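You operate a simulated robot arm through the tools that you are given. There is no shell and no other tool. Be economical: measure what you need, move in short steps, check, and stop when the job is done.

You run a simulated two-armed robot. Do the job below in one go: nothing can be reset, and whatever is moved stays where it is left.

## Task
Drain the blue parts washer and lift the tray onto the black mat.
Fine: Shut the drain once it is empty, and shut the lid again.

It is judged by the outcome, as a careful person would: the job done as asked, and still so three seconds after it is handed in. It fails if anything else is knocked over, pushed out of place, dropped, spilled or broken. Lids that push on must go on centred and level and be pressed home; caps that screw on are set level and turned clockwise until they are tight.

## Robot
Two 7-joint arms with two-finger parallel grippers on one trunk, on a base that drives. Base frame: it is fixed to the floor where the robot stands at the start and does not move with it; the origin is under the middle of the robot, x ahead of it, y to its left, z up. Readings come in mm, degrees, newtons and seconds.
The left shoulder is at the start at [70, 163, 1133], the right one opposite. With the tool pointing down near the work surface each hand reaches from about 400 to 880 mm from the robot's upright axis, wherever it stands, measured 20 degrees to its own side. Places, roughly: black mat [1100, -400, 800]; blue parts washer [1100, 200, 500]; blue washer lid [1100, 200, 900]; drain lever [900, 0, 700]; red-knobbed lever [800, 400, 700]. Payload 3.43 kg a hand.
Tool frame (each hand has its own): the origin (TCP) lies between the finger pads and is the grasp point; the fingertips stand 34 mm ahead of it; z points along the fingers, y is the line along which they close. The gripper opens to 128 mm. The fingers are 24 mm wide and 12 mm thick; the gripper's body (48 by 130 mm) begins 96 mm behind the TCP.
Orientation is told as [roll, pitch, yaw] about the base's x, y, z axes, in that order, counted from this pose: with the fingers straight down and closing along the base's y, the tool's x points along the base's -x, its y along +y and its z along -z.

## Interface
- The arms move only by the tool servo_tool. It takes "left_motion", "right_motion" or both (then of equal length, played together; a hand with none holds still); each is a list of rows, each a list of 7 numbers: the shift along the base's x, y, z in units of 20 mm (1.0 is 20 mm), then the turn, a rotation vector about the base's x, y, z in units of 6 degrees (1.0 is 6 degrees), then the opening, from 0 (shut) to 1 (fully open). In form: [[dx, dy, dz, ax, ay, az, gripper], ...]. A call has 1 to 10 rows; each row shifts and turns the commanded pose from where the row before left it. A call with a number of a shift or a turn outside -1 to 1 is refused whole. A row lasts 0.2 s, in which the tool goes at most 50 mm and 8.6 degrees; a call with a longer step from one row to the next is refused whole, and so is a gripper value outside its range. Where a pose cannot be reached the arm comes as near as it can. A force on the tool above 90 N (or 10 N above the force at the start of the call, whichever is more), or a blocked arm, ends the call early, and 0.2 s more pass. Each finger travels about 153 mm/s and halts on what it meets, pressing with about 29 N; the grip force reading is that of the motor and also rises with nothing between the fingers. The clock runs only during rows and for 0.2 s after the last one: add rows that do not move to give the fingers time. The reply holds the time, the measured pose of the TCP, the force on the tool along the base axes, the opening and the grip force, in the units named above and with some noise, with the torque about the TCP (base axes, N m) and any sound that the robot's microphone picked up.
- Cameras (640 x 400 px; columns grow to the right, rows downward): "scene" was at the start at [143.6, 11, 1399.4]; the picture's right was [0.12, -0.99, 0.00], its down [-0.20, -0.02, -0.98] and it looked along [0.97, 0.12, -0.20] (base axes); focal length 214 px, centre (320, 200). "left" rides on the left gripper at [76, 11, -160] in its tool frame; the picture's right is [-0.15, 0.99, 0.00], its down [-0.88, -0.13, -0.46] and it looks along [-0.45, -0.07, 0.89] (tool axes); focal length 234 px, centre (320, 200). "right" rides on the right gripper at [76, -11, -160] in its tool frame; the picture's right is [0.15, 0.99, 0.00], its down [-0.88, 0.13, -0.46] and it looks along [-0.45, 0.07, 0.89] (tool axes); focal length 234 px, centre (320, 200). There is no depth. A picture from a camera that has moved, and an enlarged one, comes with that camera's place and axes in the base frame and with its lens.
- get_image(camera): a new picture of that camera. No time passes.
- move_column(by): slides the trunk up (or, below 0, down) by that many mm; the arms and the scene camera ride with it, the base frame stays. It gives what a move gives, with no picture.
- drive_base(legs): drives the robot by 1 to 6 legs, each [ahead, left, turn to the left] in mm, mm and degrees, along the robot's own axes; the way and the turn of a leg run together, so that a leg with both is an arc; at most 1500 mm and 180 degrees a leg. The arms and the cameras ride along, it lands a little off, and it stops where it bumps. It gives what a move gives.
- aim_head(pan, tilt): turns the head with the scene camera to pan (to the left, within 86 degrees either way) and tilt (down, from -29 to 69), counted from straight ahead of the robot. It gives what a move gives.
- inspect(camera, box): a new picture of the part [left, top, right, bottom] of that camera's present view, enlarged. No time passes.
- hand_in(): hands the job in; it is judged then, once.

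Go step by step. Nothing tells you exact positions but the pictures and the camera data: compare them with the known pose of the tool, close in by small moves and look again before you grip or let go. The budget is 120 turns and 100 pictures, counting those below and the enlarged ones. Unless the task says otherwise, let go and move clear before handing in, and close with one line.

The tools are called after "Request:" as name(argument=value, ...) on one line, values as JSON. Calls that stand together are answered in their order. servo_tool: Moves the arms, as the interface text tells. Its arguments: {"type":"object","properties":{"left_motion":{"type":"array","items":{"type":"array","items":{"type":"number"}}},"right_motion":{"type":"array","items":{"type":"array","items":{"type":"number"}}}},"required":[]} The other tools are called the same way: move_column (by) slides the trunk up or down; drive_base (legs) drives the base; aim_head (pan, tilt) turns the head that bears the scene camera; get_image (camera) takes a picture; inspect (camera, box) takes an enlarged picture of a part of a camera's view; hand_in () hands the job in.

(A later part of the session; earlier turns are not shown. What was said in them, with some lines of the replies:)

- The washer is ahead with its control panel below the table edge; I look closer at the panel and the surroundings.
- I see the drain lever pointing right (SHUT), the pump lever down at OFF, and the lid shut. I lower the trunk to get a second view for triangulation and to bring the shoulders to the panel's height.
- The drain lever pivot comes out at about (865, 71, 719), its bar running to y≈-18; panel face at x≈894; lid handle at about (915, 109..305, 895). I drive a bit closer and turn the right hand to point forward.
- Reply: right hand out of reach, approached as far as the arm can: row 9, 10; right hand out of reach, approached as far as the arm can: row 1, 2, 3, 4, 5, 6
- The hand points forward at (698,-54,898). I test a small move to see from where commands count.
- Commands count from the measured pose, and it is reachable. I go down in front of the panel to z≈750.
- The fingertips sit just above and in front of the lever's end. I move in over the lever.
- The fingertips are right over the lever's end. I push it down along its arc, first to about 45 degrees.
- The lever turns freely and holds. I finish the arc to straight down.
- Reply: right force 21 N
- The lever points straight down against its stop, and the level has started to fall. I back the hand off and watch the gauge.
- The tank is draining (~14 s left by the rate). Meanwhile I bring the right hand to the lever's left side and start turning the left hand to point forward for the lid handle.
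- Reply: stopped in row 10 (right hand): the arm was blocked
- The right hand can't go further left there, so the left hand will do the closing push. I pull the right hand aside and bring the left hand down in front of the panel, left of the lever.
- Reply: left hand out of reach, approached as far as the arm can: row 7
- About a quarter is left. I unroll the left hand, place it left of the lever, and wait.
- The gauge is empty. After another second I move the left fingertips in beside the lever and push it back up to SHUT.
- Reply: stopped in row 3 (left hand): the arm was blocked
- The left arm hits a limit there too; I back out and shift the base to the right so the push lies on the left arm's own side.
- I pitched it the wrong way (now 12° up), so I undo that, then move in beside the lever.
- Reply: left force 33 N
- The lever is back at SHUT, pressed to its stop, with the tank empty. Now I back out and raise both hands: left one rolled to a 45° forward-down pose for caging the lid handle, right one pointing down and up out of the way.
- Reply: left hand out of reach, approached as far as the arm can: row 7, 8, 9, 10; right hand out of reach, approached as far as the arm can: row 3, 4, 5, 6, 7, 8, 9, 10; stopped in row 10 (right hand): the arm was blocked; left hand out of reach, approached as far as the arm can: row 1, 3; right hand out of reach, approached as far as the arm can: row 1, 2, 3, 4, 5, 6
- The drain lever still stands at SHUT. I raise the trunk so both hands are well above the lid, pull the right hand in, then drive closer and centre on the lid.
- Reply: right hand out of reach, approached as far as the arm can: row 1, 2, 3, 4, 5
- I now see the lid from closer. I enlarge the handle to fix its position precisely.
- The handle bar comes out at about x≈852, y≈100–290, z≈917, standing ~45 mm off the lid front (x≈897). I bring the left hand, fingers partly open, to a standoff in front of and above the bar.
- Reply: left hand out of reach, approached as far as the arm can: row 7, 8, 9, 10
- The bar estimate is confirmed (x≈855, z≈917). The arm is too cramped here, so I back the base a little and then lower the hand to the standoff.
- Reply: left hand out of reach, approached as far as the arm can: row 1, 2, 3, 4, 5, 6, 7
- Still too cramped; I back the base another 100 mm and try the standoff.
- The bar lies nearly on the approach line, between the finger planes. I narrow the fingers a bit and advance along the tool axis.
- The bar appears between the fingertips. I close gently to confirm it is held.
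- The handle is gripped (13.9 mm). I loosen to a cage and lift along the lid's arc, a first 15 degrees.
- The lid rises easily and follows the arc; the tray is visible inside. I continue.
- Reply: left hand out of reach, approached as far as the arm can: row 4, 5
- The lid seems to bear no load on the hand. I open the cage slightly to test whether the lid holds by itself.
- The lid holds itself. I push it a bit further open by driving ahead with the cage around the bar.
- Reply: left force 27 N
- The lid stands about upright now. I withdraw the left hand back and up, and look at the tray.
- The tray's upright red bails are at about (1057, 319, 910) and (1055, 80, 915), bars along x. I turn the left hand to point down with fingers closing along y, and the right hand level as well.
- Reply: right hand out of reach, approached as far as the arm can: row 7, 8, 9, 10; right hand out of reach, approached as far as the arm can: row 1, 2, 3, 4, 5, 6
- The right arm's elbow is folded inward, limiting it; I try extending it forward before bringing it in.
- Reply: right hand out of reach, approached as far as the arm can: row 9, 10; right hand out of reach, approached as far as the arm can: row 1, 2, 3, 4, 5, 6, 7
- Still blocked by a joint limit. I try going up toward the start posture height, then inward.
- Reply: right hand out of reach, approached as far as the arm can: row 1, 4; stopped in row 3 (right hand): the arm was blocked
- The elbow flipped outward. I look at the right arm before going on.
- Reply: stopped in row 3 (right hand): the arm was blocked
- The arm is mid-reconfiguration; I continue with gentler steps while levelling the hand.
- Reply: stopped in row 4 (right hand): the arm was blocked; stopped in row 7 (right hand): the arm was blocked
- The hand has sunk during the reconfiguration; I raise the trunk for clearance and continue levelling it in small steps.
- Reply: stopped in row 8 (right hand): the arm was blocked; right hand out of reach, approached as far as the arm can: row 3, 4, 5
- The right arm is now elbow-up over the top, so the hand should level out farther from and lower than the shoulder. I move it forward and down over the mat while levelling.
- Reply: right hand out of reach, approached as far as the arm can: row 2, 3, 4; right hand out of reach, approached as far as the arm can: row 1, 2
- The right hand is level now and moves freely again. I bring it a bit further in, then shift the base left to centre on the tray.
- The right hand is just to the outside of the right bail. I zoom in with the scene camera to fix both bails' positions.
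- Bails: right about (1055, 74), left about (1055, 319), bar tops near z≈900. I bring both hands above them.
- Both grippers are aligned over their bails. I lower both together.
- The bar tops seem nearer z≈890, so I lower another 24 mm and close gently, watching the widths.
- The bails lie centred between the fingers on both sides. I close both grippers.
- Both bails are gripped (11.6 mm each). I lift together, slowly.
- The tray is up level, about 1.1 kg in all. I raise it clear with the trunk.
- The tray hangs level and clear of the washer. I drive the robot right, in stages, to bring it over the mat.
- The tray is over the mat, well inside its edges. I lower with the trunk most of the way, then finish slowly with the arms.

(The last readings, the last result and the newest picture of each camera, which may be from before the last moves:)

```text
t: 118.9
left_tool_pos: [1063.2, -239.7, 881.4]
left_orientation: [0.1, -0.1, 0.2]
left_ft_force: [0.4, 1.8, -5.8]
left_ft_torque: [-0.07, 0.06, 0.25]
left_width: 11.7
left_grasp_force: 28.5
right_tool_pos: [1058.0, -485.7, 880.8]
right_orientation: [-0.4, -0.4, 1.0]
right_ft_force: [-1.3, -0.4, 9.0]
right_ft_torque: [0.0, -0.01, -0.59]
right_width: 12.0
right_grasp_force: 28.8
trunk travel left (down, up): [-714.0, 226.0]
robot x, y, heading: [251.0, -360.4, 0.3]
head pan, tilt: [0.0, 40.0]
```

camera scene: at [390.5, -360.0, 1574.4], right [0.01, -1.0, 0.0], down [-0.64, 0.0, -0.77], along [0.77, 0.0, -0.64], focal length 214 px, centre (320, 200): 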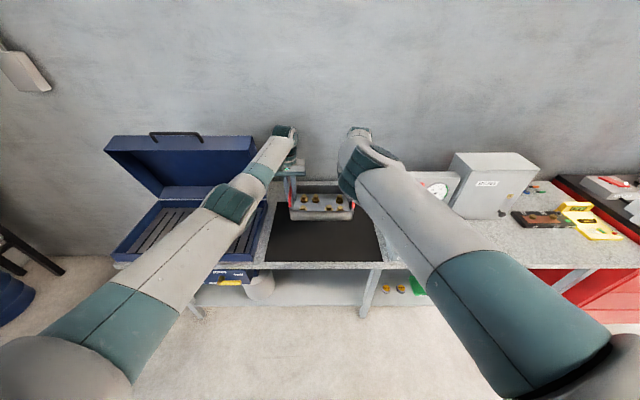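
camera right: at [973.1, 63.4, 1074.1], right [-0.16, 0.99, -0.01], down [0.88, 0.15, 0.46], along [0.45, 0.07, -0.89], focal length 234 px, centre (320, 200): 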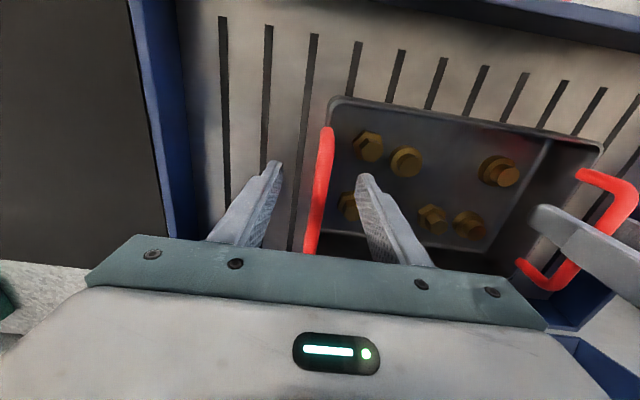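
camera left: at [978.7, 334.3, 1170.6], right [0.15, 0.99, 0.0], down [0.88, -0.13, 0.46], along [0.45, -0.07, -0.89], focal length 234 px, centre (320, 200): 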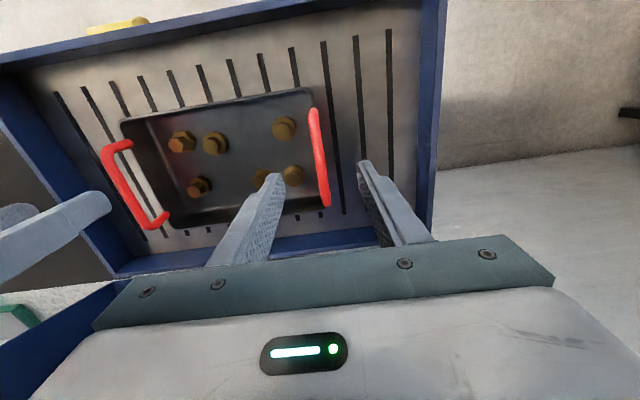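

The right end has touched the mat; I let the left end down the last few millimetres.

Request:
servo_tool(left_motion=[[0, 0, -0.08, 0, 0, 0, 0], [0, 0, -0.08, 0, 0, 0, 0]], right_motion=[[0, 0, 0.05, 0, 0, 0, 0], [0, 0, 0, 0, 0, 0, 0]])

```text
t: 119.5
left_tool_pos: [1062.8, -240.4, 881.0]
left_orientation: [0.0, -0.2, 0.2]
left_ft_force: [-4.0, 3.8, 14.3]
left_ft_torque: [-0.03, 0.64, 0.13]
left_width: 11.9
left_grasp_force: 28.3
right_tool_pos: [1059.4, -486.1, 882.4]
right_orientation: [-0.4, -0.5, 1.0]
right_ft_force: [11.5, 0.2, 2.4]
right_ft_torque: [-0.03, 0.06, -0.66]
right_width: 11.9
right_grasp_force: 29.4
trunk travel left (down, up): [-714.0, 226.0]
robot x, y, heading: [249.6, -361.0, 0.6]
head pan, tilt: [0.0, 40.0]
```

Both ends now rest on the mat (upward force on each hand). I open both grippers to a moderate width and check.

Request:
servo_tool(left_motion=[[0, 0, 0, 0, 0, 0, 0.1], [0, 0, 0, 0, 0, 0, 0.2], [0, 0, 0, 0, 0, 0, 0.35], [0, 0, 0, 0, 0, 0, 0.4], [0, 0, 0, 0, 0, 0, 0.4]], right_motion=[[0, 0, 0, 0, 0, 0, 0.1], [0, 0, 0, 0, 0, 0, 0.2], [0, 0, 0, 0, 0, 0, 0.35], [0, 0, 0, 0, 0, 0, 0.4], [0, 0, 0, 0, 0, 0, 0.4]])

Request:
inspect(camera="left", box=[160, 60, 480, 260])

Request:
inspect(camera="right", box=[160, 60, 480, 260])

```text
t: 120.7
left_tool_pos: [1062.5, -240.5, 878.9]
left_orientation: [0.1, 0.0, 0.1]
left_ft_force: [0.0, -0.2, 0.8]
left_ft_torque: [0.0, 0.03, 0.0]
left_width: 51.3
left_grasp_force: 0.1
right_tool_pos: [1058.0, -488.8, 879.6]
right_orientation: [-0.3, -0.3, 1.0]
right_ft_force: [0.2, -0.5, -0.3]
right_ft_torque: [0.0, 0.0, 0.0]
right_width: 51.1
right_grasp_force: 0.0
trunk travel left (down, up): [-714.0, 226.0]
robot x, y, heading: [255.2, -361.7, 0.4]
head pan, tilt: [0.0, 40.0]
```

```text
2.00 times, centred on (320, 160) of left
camera zoom: at [987.6, -229.6, 1037.9], right [0.14, 0.99, 0.0], down [0.88, -0.13, 0.46], along [0.45, -0.06, -0.89], focal length 468 px, centre (320, 280)
```

zoom: 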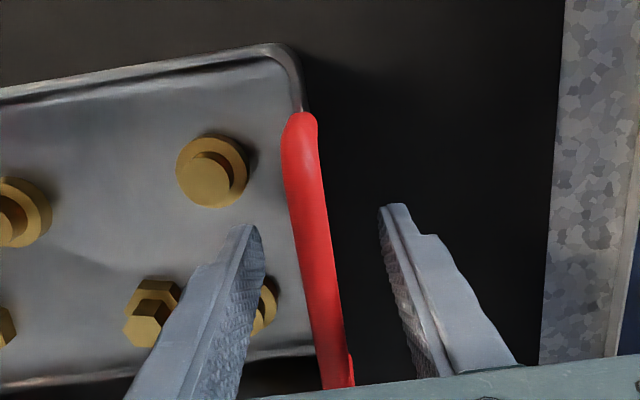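

```text
2.00 times, centred on (320, 160) of right
camera zoom: at [982.4, -499.5, 1040.1], right [-0.16, 0.99, -0.01], down [0.88, 0.15, 0.46], along [0.46, 0.07, -0.89], focal length 468 px, centre (320, 280)
```

zoom: 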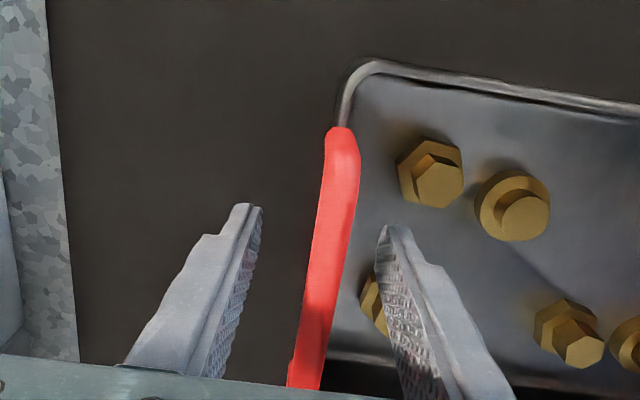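

Both grippers are clear of the bails and the tray sits flat on the mat. I raise straight up with the trunk, then start re-posing the left hand for the lid handle.

Request:
move_column(by=200)

Request:
servo_tool(left_motion=[[-0.5, 0.5, 1, 0, 0, -1, 0.4], [-0.5, 0.5, 1, 0, 0, -1, 0.4], [-0.5, 0.5, 1, 0, 0, -1, 0.4], [-0.5, 0.5, 1, 0, 0, -1, 0.4], [-0.5, 0.5, 1, 0, 0, -1, 0.4], [-0.5, 0.5, 1, 0, 0, -1, 0.4], [-0.5, 0.5, 1, 0, 0, -1, 0.4], [-0.5, 0.5, 1, 0, 0, -1, 0.4], [-0.5, 0.5, 1, 0, 0, -1, 0.4], [-0.5, 0.5, 1, 0, 0, -1, 0.4]], right_motion=[[0, 0, 1, 0, 0, 0, 0.4], [0, 0, 1, 0, 0, 0, 0.4], [0, 0, 1, 0, 0, 0, 0.4], [0, 0, 1, 0, 0, 0, 0.4], [0, 0, 1, 0, 0, 0, 0.4], [0, 0, 0, 0, 0, 0, 0.4], [0, 0, 0, 0, 0, 0, 0.4], [0, 0, 0, 0, 0, 0, 0.4], [0, 0, 0, 0, 0, 0, 0.4], [0, 0, 0, 0, 0, 0, 0.4]])

Request:
servo_tool(left_motion=[[0, 0, 1, 0, 0, -1, 0.4], [0, 0, 1, 0, 0, -1, 0.4], [0, 0, 1, 0, 0, -1, 0.4], [0, 0, 1, 0, 0, -1, 0.4], [0, 0, 0, 0, 0, -1, 0.4], [0, 0, 0, 0, -1, 0, 0.4], [0, 0, 0, 0, -1, 0, 0.4], [0, 0, 0, 0, -1, 0, 0.4], [0, 0, 0, 0, -1, 0, 0.4], [0, 0, 0, 0, -1, 0, 0.4]])

Request:
servo_tool(left_motion=[[0, 0, 0, 0, -1, 0, 0.4], [0, 0, 0, 0, -1, 0, 0.4], [0, 0, 0, 0, -1, 0, 0.4], [0, 0, 0, 0, -0.5, 0, 0.4]])

Request:
get_image(camera="scene")

```text
t: 122.9
left_tool_pos: [1061.9, -239.7, 1078.3]
left_orientation: [0.1, 0.1, 0.2]
left_ft_force: [0.1, -0.5, -0.6]
left_ft_torque: [0.01, 0.01, 0.0]
left_width: 50.8
left_grasp_force: 0.1
right_tool_pos: [1059.1, -487.5, 1081.0]
right_orientation: [-0.4, -0.4, 1.0]
right_ft_force: [1.3, -0.6, 0.4]
right_ft_torque: [0.01, 0.02, 0.0]
right_width: 51.0
right_grasp_force: 0.0
trunk travel left (down, up): [-914.0, 26.0]
robot x, y, heading: [249.8, -362.5, 0.4]
head pan, tilt: [0.0, 40.0]
```

```text
t: 125.1
left_tool_pos: [963.0, -141.7, 1276.9]
left_orientation: [0.2, -0.1, -59.9]
left_ft_force: [-0.2, 0.4, 0.1]
left_ft_torque: [-0.01, -0.02, 0.02]
left_width: 51.0
left_grasp_force: 0.1
right_tool_pos: [1057.4, -486.9, 1183.6]
right_orientation: [-0.4, -0.4, 0.9]
right_ft_force: [-0.3, 0.2, -0.6]
right_ft_torque: [-0.02, -0.03, 0.02]
right_width: 51.0
right_grasp_force: 0.0
trunk travel left (down, up): [-914.0, 26.0]
robot x, y, heading: [251.7, -364.3, 0.4]
head pan, tilt: [0.0, 40.0]
```

```text
t: 127.3
left_tool_pos: [961.3, -140.8, 1357.6]
left_orientation: [30.3, -0.2, -89.8]
left_ft_force: [-0.3, -0.8, 0.1]
left_ft_torque: [0.0, -0.02, 0.02]
left_width: 51.3
left_grasp_force: 0.0
right_tool_pos: [1056.3, -486.6, 1182.7]
right_orientation: [-0.4, -0.4, 1.0]
right_ft_force: [-0.6, -0.5, -0.3]
right_ft_torque: [0.0, 0.0, 0.01]
right_width: 51.3
right_grasp_force: 0.0
trunk travel left (down, up): [-914.0, 26.0]
robot x, y, heading: [248.4, -360.9, 0.6]
head pan, tilt: [0.0, 40.0]
```

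```text
t: 128.3
left_tool_pos: [963.8, -142.2, 1358.4]
left_orientation: [51.2, -0.3, -89.9]
left_ft_force: [-1.2, -0.2, 0.7]
left_ft_torque: [0.01, 0.0, 0.01]
left_width: 51.3
left_grasp_force: 0.0
right_tool_pos: [1058.1, -486.6, 1180.6]
right_orientation: [-0.4, -0.4, 1.0]
right_ft_force: [-0.3, -0.4, 0.4]
right_ft_torque: [0.0, 0.02, 0.0]
right_width: 51.5
right_grasp_force: 0.1
trunk travel left (down, up): [-914.0, 26.0]
robot x, y, heading: [246.1, -363.4, 0.2]
head pan, tilt: [0.0, 40.0]
```

```text
16 pictures are left
camera scene: at [388.6, -361.1, 1654.6], right [0.01, -1.0, 0.0], down [-0.64, 0.0, -0.77], along [0.77, 0.0, -0.64], focal length 214 px, centre (320, 200)
```

scene: 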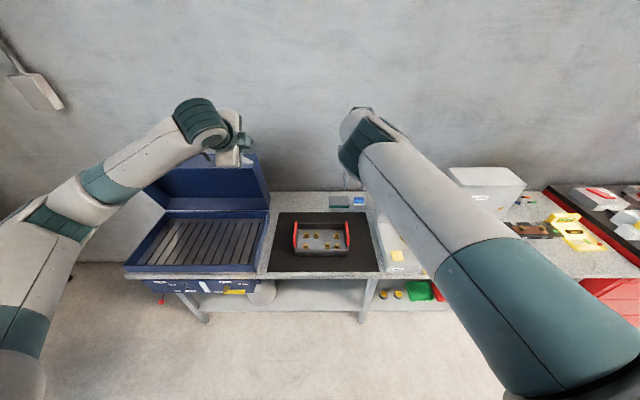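

The tray sits on the mat with all its parts. I drive back left to line the left hand up with the lid handle.

Request:
drive_base(legs=[[0, 330, 0]])

Request:
move_column(by=-100)

Request:
get_image(camera="left")

Request:
get_image(camera="scene")

```text
t: 130.4
left_tool_pos: [960.8, 181.0, 1358.8]
left_orientation: [51.2, -0.1, -90.0]
left_ft_force: [0.4, 0.0, 0.5]
left_ft_torque: [-0.01, -0.01, 0.0]
left_width: 51.2
left_grasp_force: 0.0
right_tool_pos: [1055.3, -164.0, 1182.8]
right_orientation: [-0.4, -0.5, 0.9]
right_ft_force: [-0.1, -0.1, 0.3]
right_ft_torque: [0.03, 0.02, -0.02]
right_width: 51.0
right_grasp_force: 0.1
trunk travel left (down, up): [-914.0, 26.0]
robot x, y, heading: [249.7, -36.9, 0.5]
head pan, tilt: [0.0, 40.0]
```

```text
t: 131.8
left_tool_pos: [961.6, 183.0, 1258.6]
left_orientation: [51.2, -0.2, -90.0]
left_ft_force: [0.0, 0.8, -0.9]
left_ft_torque: [-0.02, 0.02, 0.02]
left_width: 51.4
left_grasp_force: 0.0
right_tool_pos: [1055.8, -162.0, 1082.6]
right_orientation: [-0.4, -0.4, 0.9]
right_ft_force: [-0.3, -0.3, -0.6]
right_ft_torque: [0.0, 0.01, -0.02]
right_width: 51.2
right_grasp_force: 0.0
trunk travel left (down, up): [-814.0, 126.0]
robot x, y, heading: [255.6, -36.6, 0.2]
head pan, tilt: [0.0, 40.0]
```

```text
15 pictures are left
camera left: at [844.5, 259.5, 1366.9], right [0.62, -0.14, 0.77], down [-0.44, -0.88, 0.19], along [0.65, -0.45, -0.61], focal length 234 px, centre (320, 200)
```

left: 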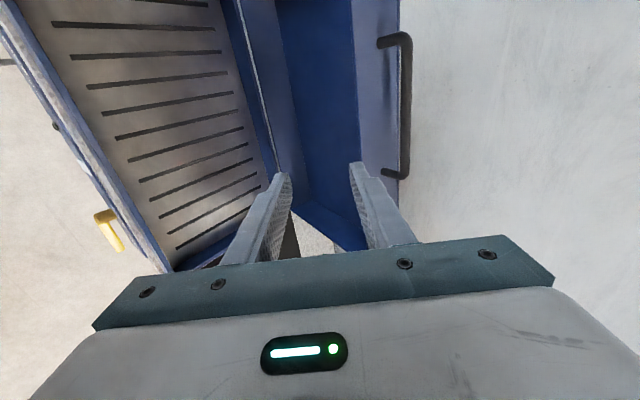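

```text
14 pictures are left
camera scene: at [386.5, -36.4, 1554.7], right [0.01, -1.0, 0.0], down [-0.64, 0.0, -0.77], along [0.77, 0.0, -0.64], focal length 214 px, centre (320, 200)
```

scene: 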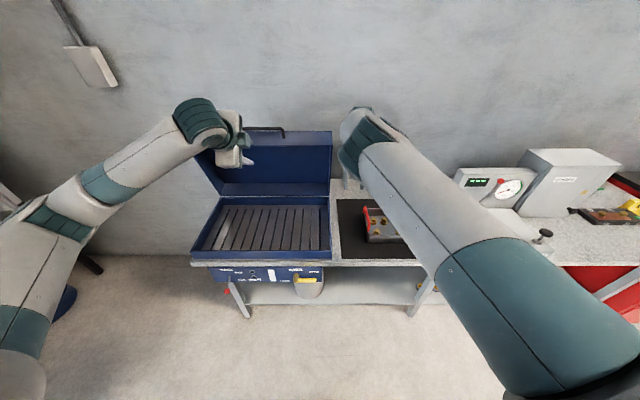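

The bar stands at about (1219, 1229). I move to the standoff and then insert along the tool axis.

Request:
servo_tool(left_motion=[[0.97, 0.05, 0.2, 0, 0, 0, 0.4], [0.97, 0.05, 0.2, 0, 0, 0, 0.4], [0.97, 0.05, 0.2, 0, 0, 0, 0.4], [0.97, 0.05, 0.2, 0, 0, 0, 0.4], [0.97, 0.05, 0.2, 0, 0, 0, 0.4], [0.97, 0, 0.2, 0, 0, 0, 0.4], [0.97, 0, 0.1, 0, 0, 0, 0.4], [0.97, 0, 0, 0, 0, 0, 0.4], [0.97, 0, 0, 0, 0, 0, 0.4], [0.9, 0, 0, 0, 0, 0, 0.4]])

Request:
get_image(camera="left")

```text
t: 134.0
left_tool_pos: [1155.4, 187.2, 1284.3]
left_orientation: [51.0, -0.1, -90.0]
left_ft_force: [-0.3, 0.4, -0.2]
left_ft_torque: [-0.02, 0.0, 0.0]
left_width: 51.2
left_grasp_force: 0.1
right_tool_pos: [1055.6, -163.2, 1082.4]
right_orientation: [-0.4, -0.5, 1.0]
right_ft_force: [0.1, -1.0, 0.0]
right_ft_torque: [0.03, 0.01, 0.05]
right_width: 51.2
right_grasp_force: 0.0
trunk travel left (down, up): [-814.0, 126.0]
robot x, y, heading: [249.5, -38.1, 0.2]
head pan, tilt: [0.0, 40.0]
```

```text
13 pictures are left
camera left: at [1038.4, 263.1, 1392.2], right [0.62, -0.14, 0.77], down [-0.44, -0.88, 0.19], along [0.65, -0.45, -0.61], focal length 234 px, centre (320, 200)
```

left: 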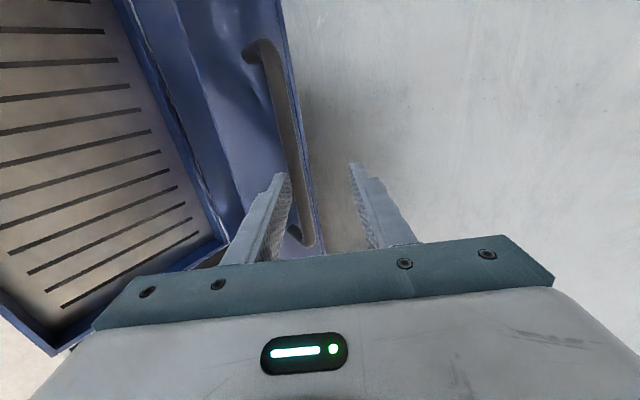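

The three views agree better on the bar at about (1167, 1245), so it is just at the fingertips near the lower finger. I shift down so it lies in the middle, then narrow the fingers.

Request:
servo_tool(left_motion=[[-0.25, 0, -0.3, 0, 0, 0, 0.4], [-0.25, 0, -0.3, 0, 0, 0, 0.4], [0.2, 0, -0.2, 0, 0, 0, 0.35], [0.2, 0, -0.2, 0, 0, 0, 0.3]])

Request:
inspect(camera="left", box=[200, 20, 440, 260])

```text
t: 135.0
left_tool_pos: [1153.4, 188.2, 1264.4]
left_orientation: [51.1, -0.2, -89.8]
left_ft_force: [0.0, 0.3, 0.4]
left_ft_torque: [0.02, 0.0, -0.03]
left_width: 38.4
left_grasp_force: 0.0
right_tool_pos: [1055.4, -163.9, 1082.0]
right_orientation: [-0.4, -0.4, 0.9]
right_ft_force: [-0.2, -0.8, -0.3]
right_ft_torque: [-0.01, 0.01, 0.0]
right_width: 51.5
right_grasp_force: 0.1
trunk travel left (down, up): [-814.0, 126.0]
robot x, y, heading: [250.3, -36.2, 0.4]
head pan, tilt: [0.0, 40.0]
```

```text
1.67 times, centred on (320, 140) of left
camera zoom: at [1036.6, 264.2, 1372.2], right [0.62, -0.14, 0.77], down [-0.44, -0.88, 0.19], along [0.65, -0.45, -0.61], focal length 390 px, centre (320, 300)
```

zoom: 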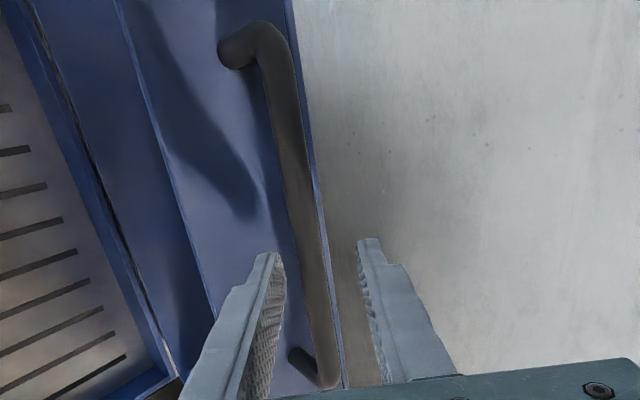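

Request:
servo_tool(left_motion=[[0.25, 0, -0.2, 0, 0, 0, 0.3], [0.25, 0, -0.2, 0, 0, 0, 0.3], [0, 0, 0, 0, 0, 0, 0], [0, 0, 0, 0, 0, 0, 0], [0, 0, 0, 0, 0, 0, 0]])

```text
t: 136.2
left_tool_pos: [1164.2, 187.9, 1253.3]
left_orientation: [50.8, -0.1, -90.1]
left_ft_force: [-0.9, -1.5, -11.3]
left_ft_torque: [0.29, 0.3, 0.19]
left_width: 13.7
left_grasp_force: 45.0
right_tool_pos: [1056.0, -163.0, 1080.8]
right_orientation: [-0.4, -0.3, 0.9]
right_ft_force: [-0.1, 0.0, -1.2]
right_ft_torque: [0.02, 0.01, 0.02]
right_width: 51.0
right_grasp_force: 0.1
trunk travel left (down, up): [-814.0, 126.0]
robot x, y, heading: [249.4, -38.7, 0.4]
head pan, tilt: [0.0, 40.0]
```

The bar is gripped again (13.7 mm). I loosen to a cage and swing the lid down along the same arc, first part.

Request:
servo_tool(left_motion=[[-0.975, 0, -0.15, 0, 0, 0, 0.18], [-0.966, 0, -0.2, 0, 0, 0, 0.18], [-0.954, 0, -0.25, 0, 0, 0, 0.18], [-0.94, 0, -0.3, 0, 0, 0, 0.18], [-0.923, 0, -0.35, 0, 0, 0, 0.18], [-0.903, 0, -0.4, 0, 0, 0, 0.18], [-0.88, 0, -0.445, 0, 0, 0, 0.18], [-0.856, 0, -0.49, 0, 0, 0, 0.18], [-0.83, 0, -0.535, 0, 0, 0, 0.18]])

Request:
get_image(camera="left")

```text
t: 138.2
left_tool_pos: [996.3, 189.2, 1193.7]
left_orientation: [51.0, -0.1, -90.0]
left_ft_force: [-0.2, 0.6, 0.5]
left_ft_torque: [-0.02, -0.01, 0.0]
left_width: 23.2
left_grasp_force: 0.2
right_tool_pos: [1056.1, -162.2, 1082.6]
right_orientation: [-0.4, -0.3, 0.9]
right_ft_force: [0.5, 0.3, -0.1]
right_ft_torque: [0.01, 0.02, -0.05]
right_width: 51.0
right_grasp_force: 0.0
trunk travel left (down, up): [-814.0, 126.0]
robot x, y, heading: [253.6, -36.7, 0.2]
head pan, tilt: [0.0, 40.0]
```

```text
11 pictures are left
camera left: at [879.3, 265.5, 1302.3], right [0.62, -0.14, 0.77], down [-0.44, -0.88, 0.19], along [0.65, -0.45, -0.61], focal length 234 px, centre (320, 200)
```

left: 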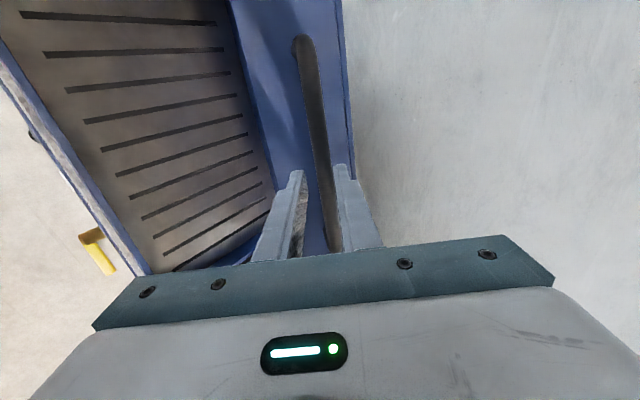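

The lid follows inside the cage. I continue down.

Request:
servo_tool(left_motion=[[-0.8, 0, -0.577, 0, 0, 0, 0.18], [-0.77, 0, -0.618, 0, 0, 0, 0.18], [-0.736, 0, -0.658, 0, 0, 0, 0.18], [-0.7, 0, -0.695, 0, 0, 0, 0.18], [-0.663, 0, -0.73, 0, 0, 0, 0.18], [-0.624, 0, -0.765, 0, 0, 0, 0.18], [-0.583, 0, -0.796, 0, 0, 0, 0.18], [-0.54, 0, -0.826, 0, 0, 0, 0.18]])

Request:
get_image(camera="left")

```text
t: 140.0
left_tool_pos: [889.1, 188.4, 1081.1]
left_orientation: [51.1, -0.2, -90.1]
left_ft_force: [-0.4, 0.0, 0.2]
left_ft_torque: [0.0, 0.04, -0.05]
left_width: 23.2
left_grasp_force: 0.1
right_tool_pos: [1055.6, -162.3, 1082.9]
right_orientation: [-0.5, -0.4, 1.0]
right_ft_force: [0.1, 0.7, -1.7]
right_ft_torque: [0.02, 0.03, -0.02]
right_width: 51.2
right_grasp_force: 0.0
trunk travel left (down, up): [-814.0, 126.0]
robot x, y, heading: [249.5, -36.4, 0.3]
head pan, tilt: [0.0, 40.0]
```

```text
10 pictures are left
camera left: at [772.2, 265.6, 1189.4], right [0.62, -0.14, 0.77], down [-0.44, -0.88, 0.19], along [0.65, -0.45, -0.61], focal length 234 px, centre (320, 200)
```

left: 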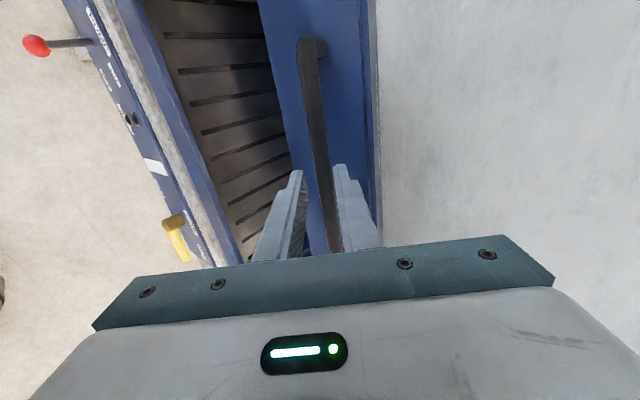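

Request:
servo_tool(left_motion=[[-0.496, 0, -0.853, 0, 0, 0, 0.18], [-0.45, 0, -0.878, 0, 0, 0, 0.18], [-0.405, 0, -0.9, 0, 0, 0, 0.18], [-0.357, 0, -0.92, 0, 0, 0, 0.18], [-0.308, 0, -0.938, 0, 0, 0, 0.18], [-0.259, 0, -0.952, 0, 0, 0, 0.18], [-0.13, 0, -0.48, 0, 0, 0, 0.18], [-0.1, 0, -0.48, 0, 0, 0, 0.18], [-0.08, 0, -0.48, 0, 0, 0, 0.18]])

Request:
get_image(camera="left")

Request:
inspect(camera="scene", box=[180, 140, 360, 300])

```text
t: 142.0
left_tool_pos: [838.2, 185.6, 943.0]
left_orientation: [51.1, -0.3, -90.0]
left_ft_force: [-0.4, -0.1, -0.1]
left_ft_torque: [0.03, -0.01, -0.02]
left_width: 22.9
left_grasp_force: 0.1
right_tool_pos: [1056.1, -163.3, 1082.2]
right_orientation: [-0.5, -0.4, 0.9]
right_ft_force: [-0.1, -0.2, 1.0]
right_ft_torque: [0.06, 0.03, -0.01]
right_width: 51.4
right_grasp_force: 0.0
trunk travel left (down, up): [-814.0, 126.0]
robot x, y, heading: [251.1, -37.6, 0.6]
head pan, tilt: [0.0, 40.0]
```

```text
9 pictures are left
camera left: at [721.4, 262.6, 1051.9], right [0.62, -0.14, 0.77], down [-0.44, -0.88, 0.19], along [0.65, -0.45, -0.61], focal length 234 px, centre (320, 200)
```

left: 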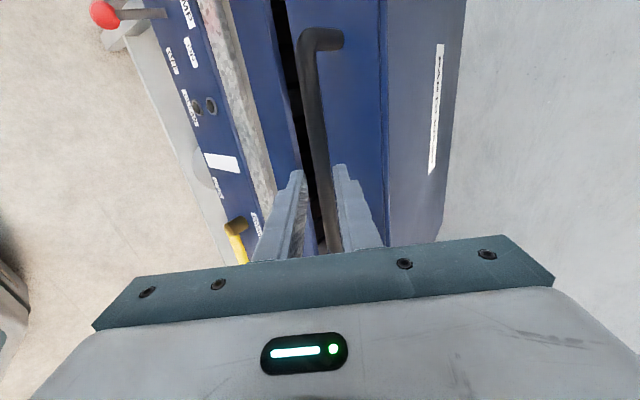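

```text
2.50 times, centred on (270, 220) of scene
camera zoom: at [386.7, -36.5, 1554.6], right [0.01, -1.0, 0.0], down [-0.64, 0.0, -0.77], along [0.77, 0.0, -0.64], focal length 536 px, centre (445, 150)
```

zoom: 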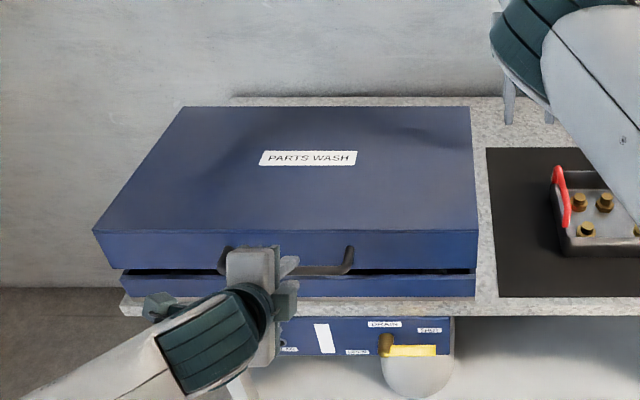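

The lid is nearly shut, with a narrow gap left. I press it home slowly.

Request:
servo_tool(left_motion=[[-0.06, 0, -0.4, 0, 0, 0, 0.18], [-0.04, 0, -0.4, 0, 0, 0, 0.18], [-0.02, 0, -0.3, 0, 0, 0, 0.18], [0, 0, -0.2, 0, 0, 0, 0.18], [0, 0, -0.2, 0, 0, 0, 0.18]])

Request:
inspect(camera="left", box=[200, 0, 440, 260])

```text
t: 143.2
left_tool_pos: [836.0, 187.8, 914.4]
left_orientation: [51.4, -0.2, -89.9]
left_ft_force: [1.9, -0.1, 6.8]
left_ft_torque: [-0.11, -0.18, 0.01]
left_width: 26.1
left_grasp_force: 2.1
right_tool_pos: [1055.8, -163.4, 1083.0]
right_orientation: [-0.4, -0.4, 0.9]
right_ft_force: [-0.7, 0.2, -0.2]
right_ft_torque: [0.01, 0.0, -0.01]
right_width: 51.3
right_grasp_force: 0.1
trunk travel left (down, up): [-814.0, 126.0]
robot x, y, heading: [252.7, -38.7, 0.4]
head pan, tilt: [0.0, 40.0]
```

```text
1.54 times, centred on (320, 130) of left
camera zoom: at [718.7, 263.9, 1022.6], right [0.62, -0.14, 0.77], down [-0.44, -0.88, 0.19], along [0.65, -0.45, -0.61], focal length 360 px, centre (320, 308)
```

zoom: 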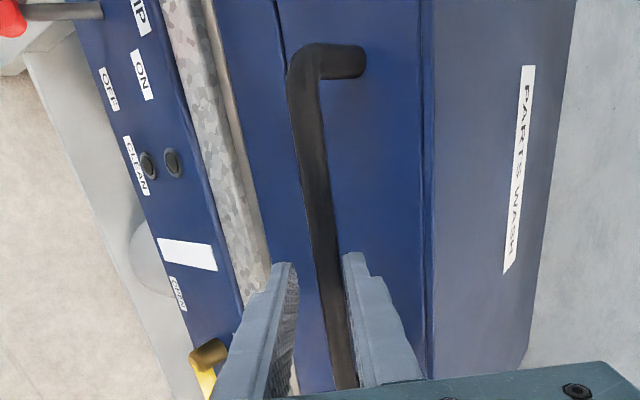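

The seam is shut. One firmer press to be sure, then I open and back out along the tool axis.

Request:
servo_tool(left_motion=[[0, 0, -0.2, 0, 0, 0, 0.18], [0, 0, -0.2, 0, 0, 0, 0.18], [0, 0, 0, 0, 0, 0, 0.18]])

Request:
servo_tool(left_motion=[[0, 0, 0.4, 0, 0, 0, 0.28], [0, 0, 0.1, 0, 0, 0, 0.35], [-0.6, 0, 0.5, 0, 0, 0, 0.35], [-0.6, 0, 0.5, 0, 0, 0, 0.35], [-0.6, 0, 0.5, 0, 0, 0, 0.35], [-0.6, 0, 0.5, 0, 0, 0, 0.35], [-0.6, 0, 0.5, 0, 0, 0, 0.35], [-0.3, 0, 1, 0, 0, 0, 0.35], [0, 0, 1, 0, 0, 0, 0.35]])

Request:
get_image(camera="scene")

Request:
inspect(camera="scene", box=[180, 140, 360, 300])

```text
t: 144.0
left_tool_pos: [835.6, 187.1, 908.9]
left_orientation: [51.4, -0.1, -90.1]
left_ft_force: [5.0, 1.2, 25.6]
left_ft_torque: [-0.3, -0.61, 0.01]
left_width: 36.2
left_grasp_force: 11.5
right_tool_pos: [1053.6, -162.5, 1083.6]
right_orientation: [-0.3, -0.5, 1.0]
right_ft_force: [-0.4, -0.6, 0.4]
right_ft_torque: [0.0, 0.0, 0.01]
right_width: 51.1
right_grasp_force: 0.1
trunk travel left (down, up): [-814.0, 126.0]
robot x, y, heading: [249.6, -36.2, 0.1]
head pan, tilt: [0.0, 40.0]
```

```text
t: 146.0
left_tool_pos: [766.0, 188.6, 1004.7]
left_orientation: [50.9, -0.1, -90.0]
left_ft_force: [-0.1, 0.1, 0.5]
left_ft_torque: [0.0, 0.0, -0.01]
left_width: 44.9
left_grasp_force: 0.1
right_tool_pos: [1055.5, -163.0, 1081.8]
right_orientation: [-0.4, -0.4, 0.9]
right_ft_force: [-0.1, 0.4, 0.0]
right_ft_torque: [-0.01, -0.02, 0.0]
right_width: 51.3
right_grasp_force: 0.0
trunk travel left (down, up): [-814.0, 126.0]
robot x, y, heading: [248.9, -40.3, 0.5]
head pan, tilt: [0.0, 40.0]
```

```text
6 pictures are left
camera scene: at [387.1, -36.8, 1554.5], right [0.01, -1.0, 0.0], down [-0.64, 0.0, -0.77], along [0.77, 0.0, -0.64], focal length 214 px, centre (320, 200)
```

scene: 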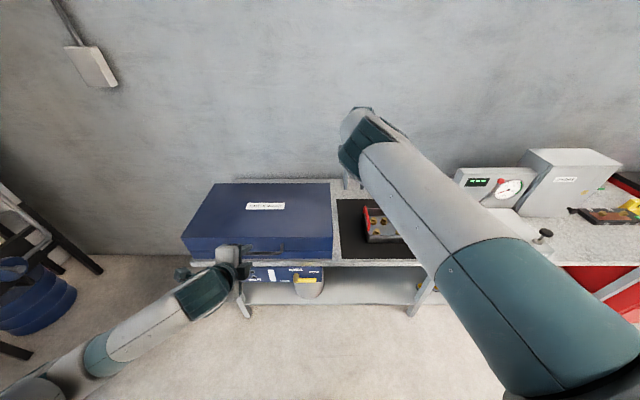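

```text
2.50 times, centred on (270, 220) of scene
camera zoom: at [387.1, -36.8, 1554.5], right [0.01, -1.0, 0.0], down [-0.64, 0.0, -0.77], along [0.77, 0.0, -0.64], focal length 536 px, centre (445, 150)
```

zoom: 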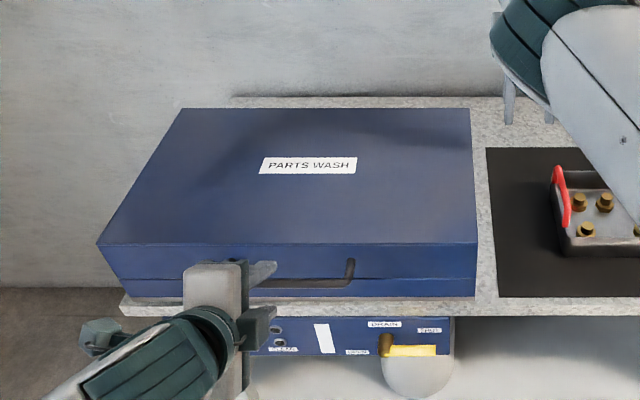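

The lid is shut, the lever is at SHUT, the gauge is empty and the tray is on the mat. I back the robot away and take a last look.

Request:
drive_base(legs=[[-200, 0, 0]])

Request:
get_image(camera="scene")

Request:
inspect(camera="scene", box=[200, 130, 420, 280])

```text
t: 147.5
left_tool_pos: [574.0, 188.2, 1003.5]
left_orientation: [51.1, -0.1, -89.9]
left_ft_force: [-0.7, 0.3, 0.5]
left_ft_torque: [0.01, 0.0, -0.01]
left_width: 44.8
left_grasp_force: 0.0
right_tool_pos: [863.2, -162.2, 1080.8]
right_orientation: [-0.4, -0.3, 1.1]
right_ft_force: [-0.4, 0.4, 0.7]
right_ft_torque: [0.01, 0.02, -0.01]
right_width: 51.4
right_grasp_force: 0.0
trunk travel left (down, up): [-814.0, 126.0]
robot x, y, heading: [57.2, -38.6, 0.5]
head pan, tilt: [0.0, 40.0]
```

```text
4 pictures are left
camera scene: at [194.0, -37.7, 1554.4], right [0.01, -1.0, 0.0], down [-0.64, 0.0, -0.77], along [0.77, 0.01, -0.64], focal length 214 px, centre (320, 200)
```

scene: 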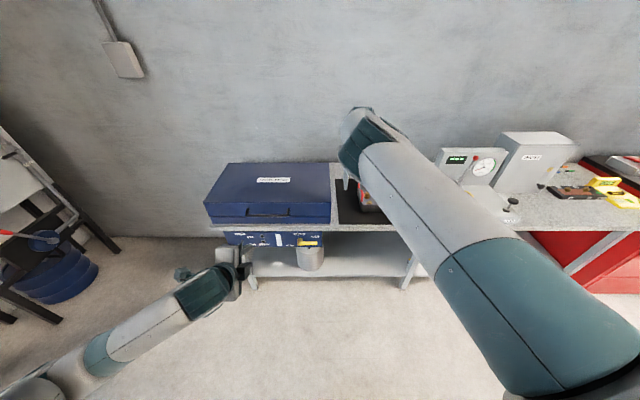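

```text
2.67 times, centred on (310, 205) of scene
camera zoom: at [194.0, -37.7, 1554.4], right [0.01, -1.0, 0.0], down [-0.64, 0.0, -0.77], along [0.77, 0.01, -0.64], focal length 572 px, centre (347, 187)
```

zoom: 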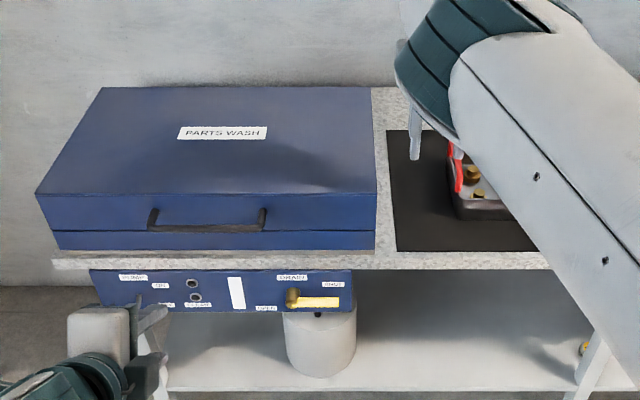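

Everything is in its final state and both hands are clear, so I hand in.

Request:
hand_in()

```text
The job is handed in.
```

The parts washer is drained with its drain and lid shut, and the tray is on the black mat with its parts still in it.
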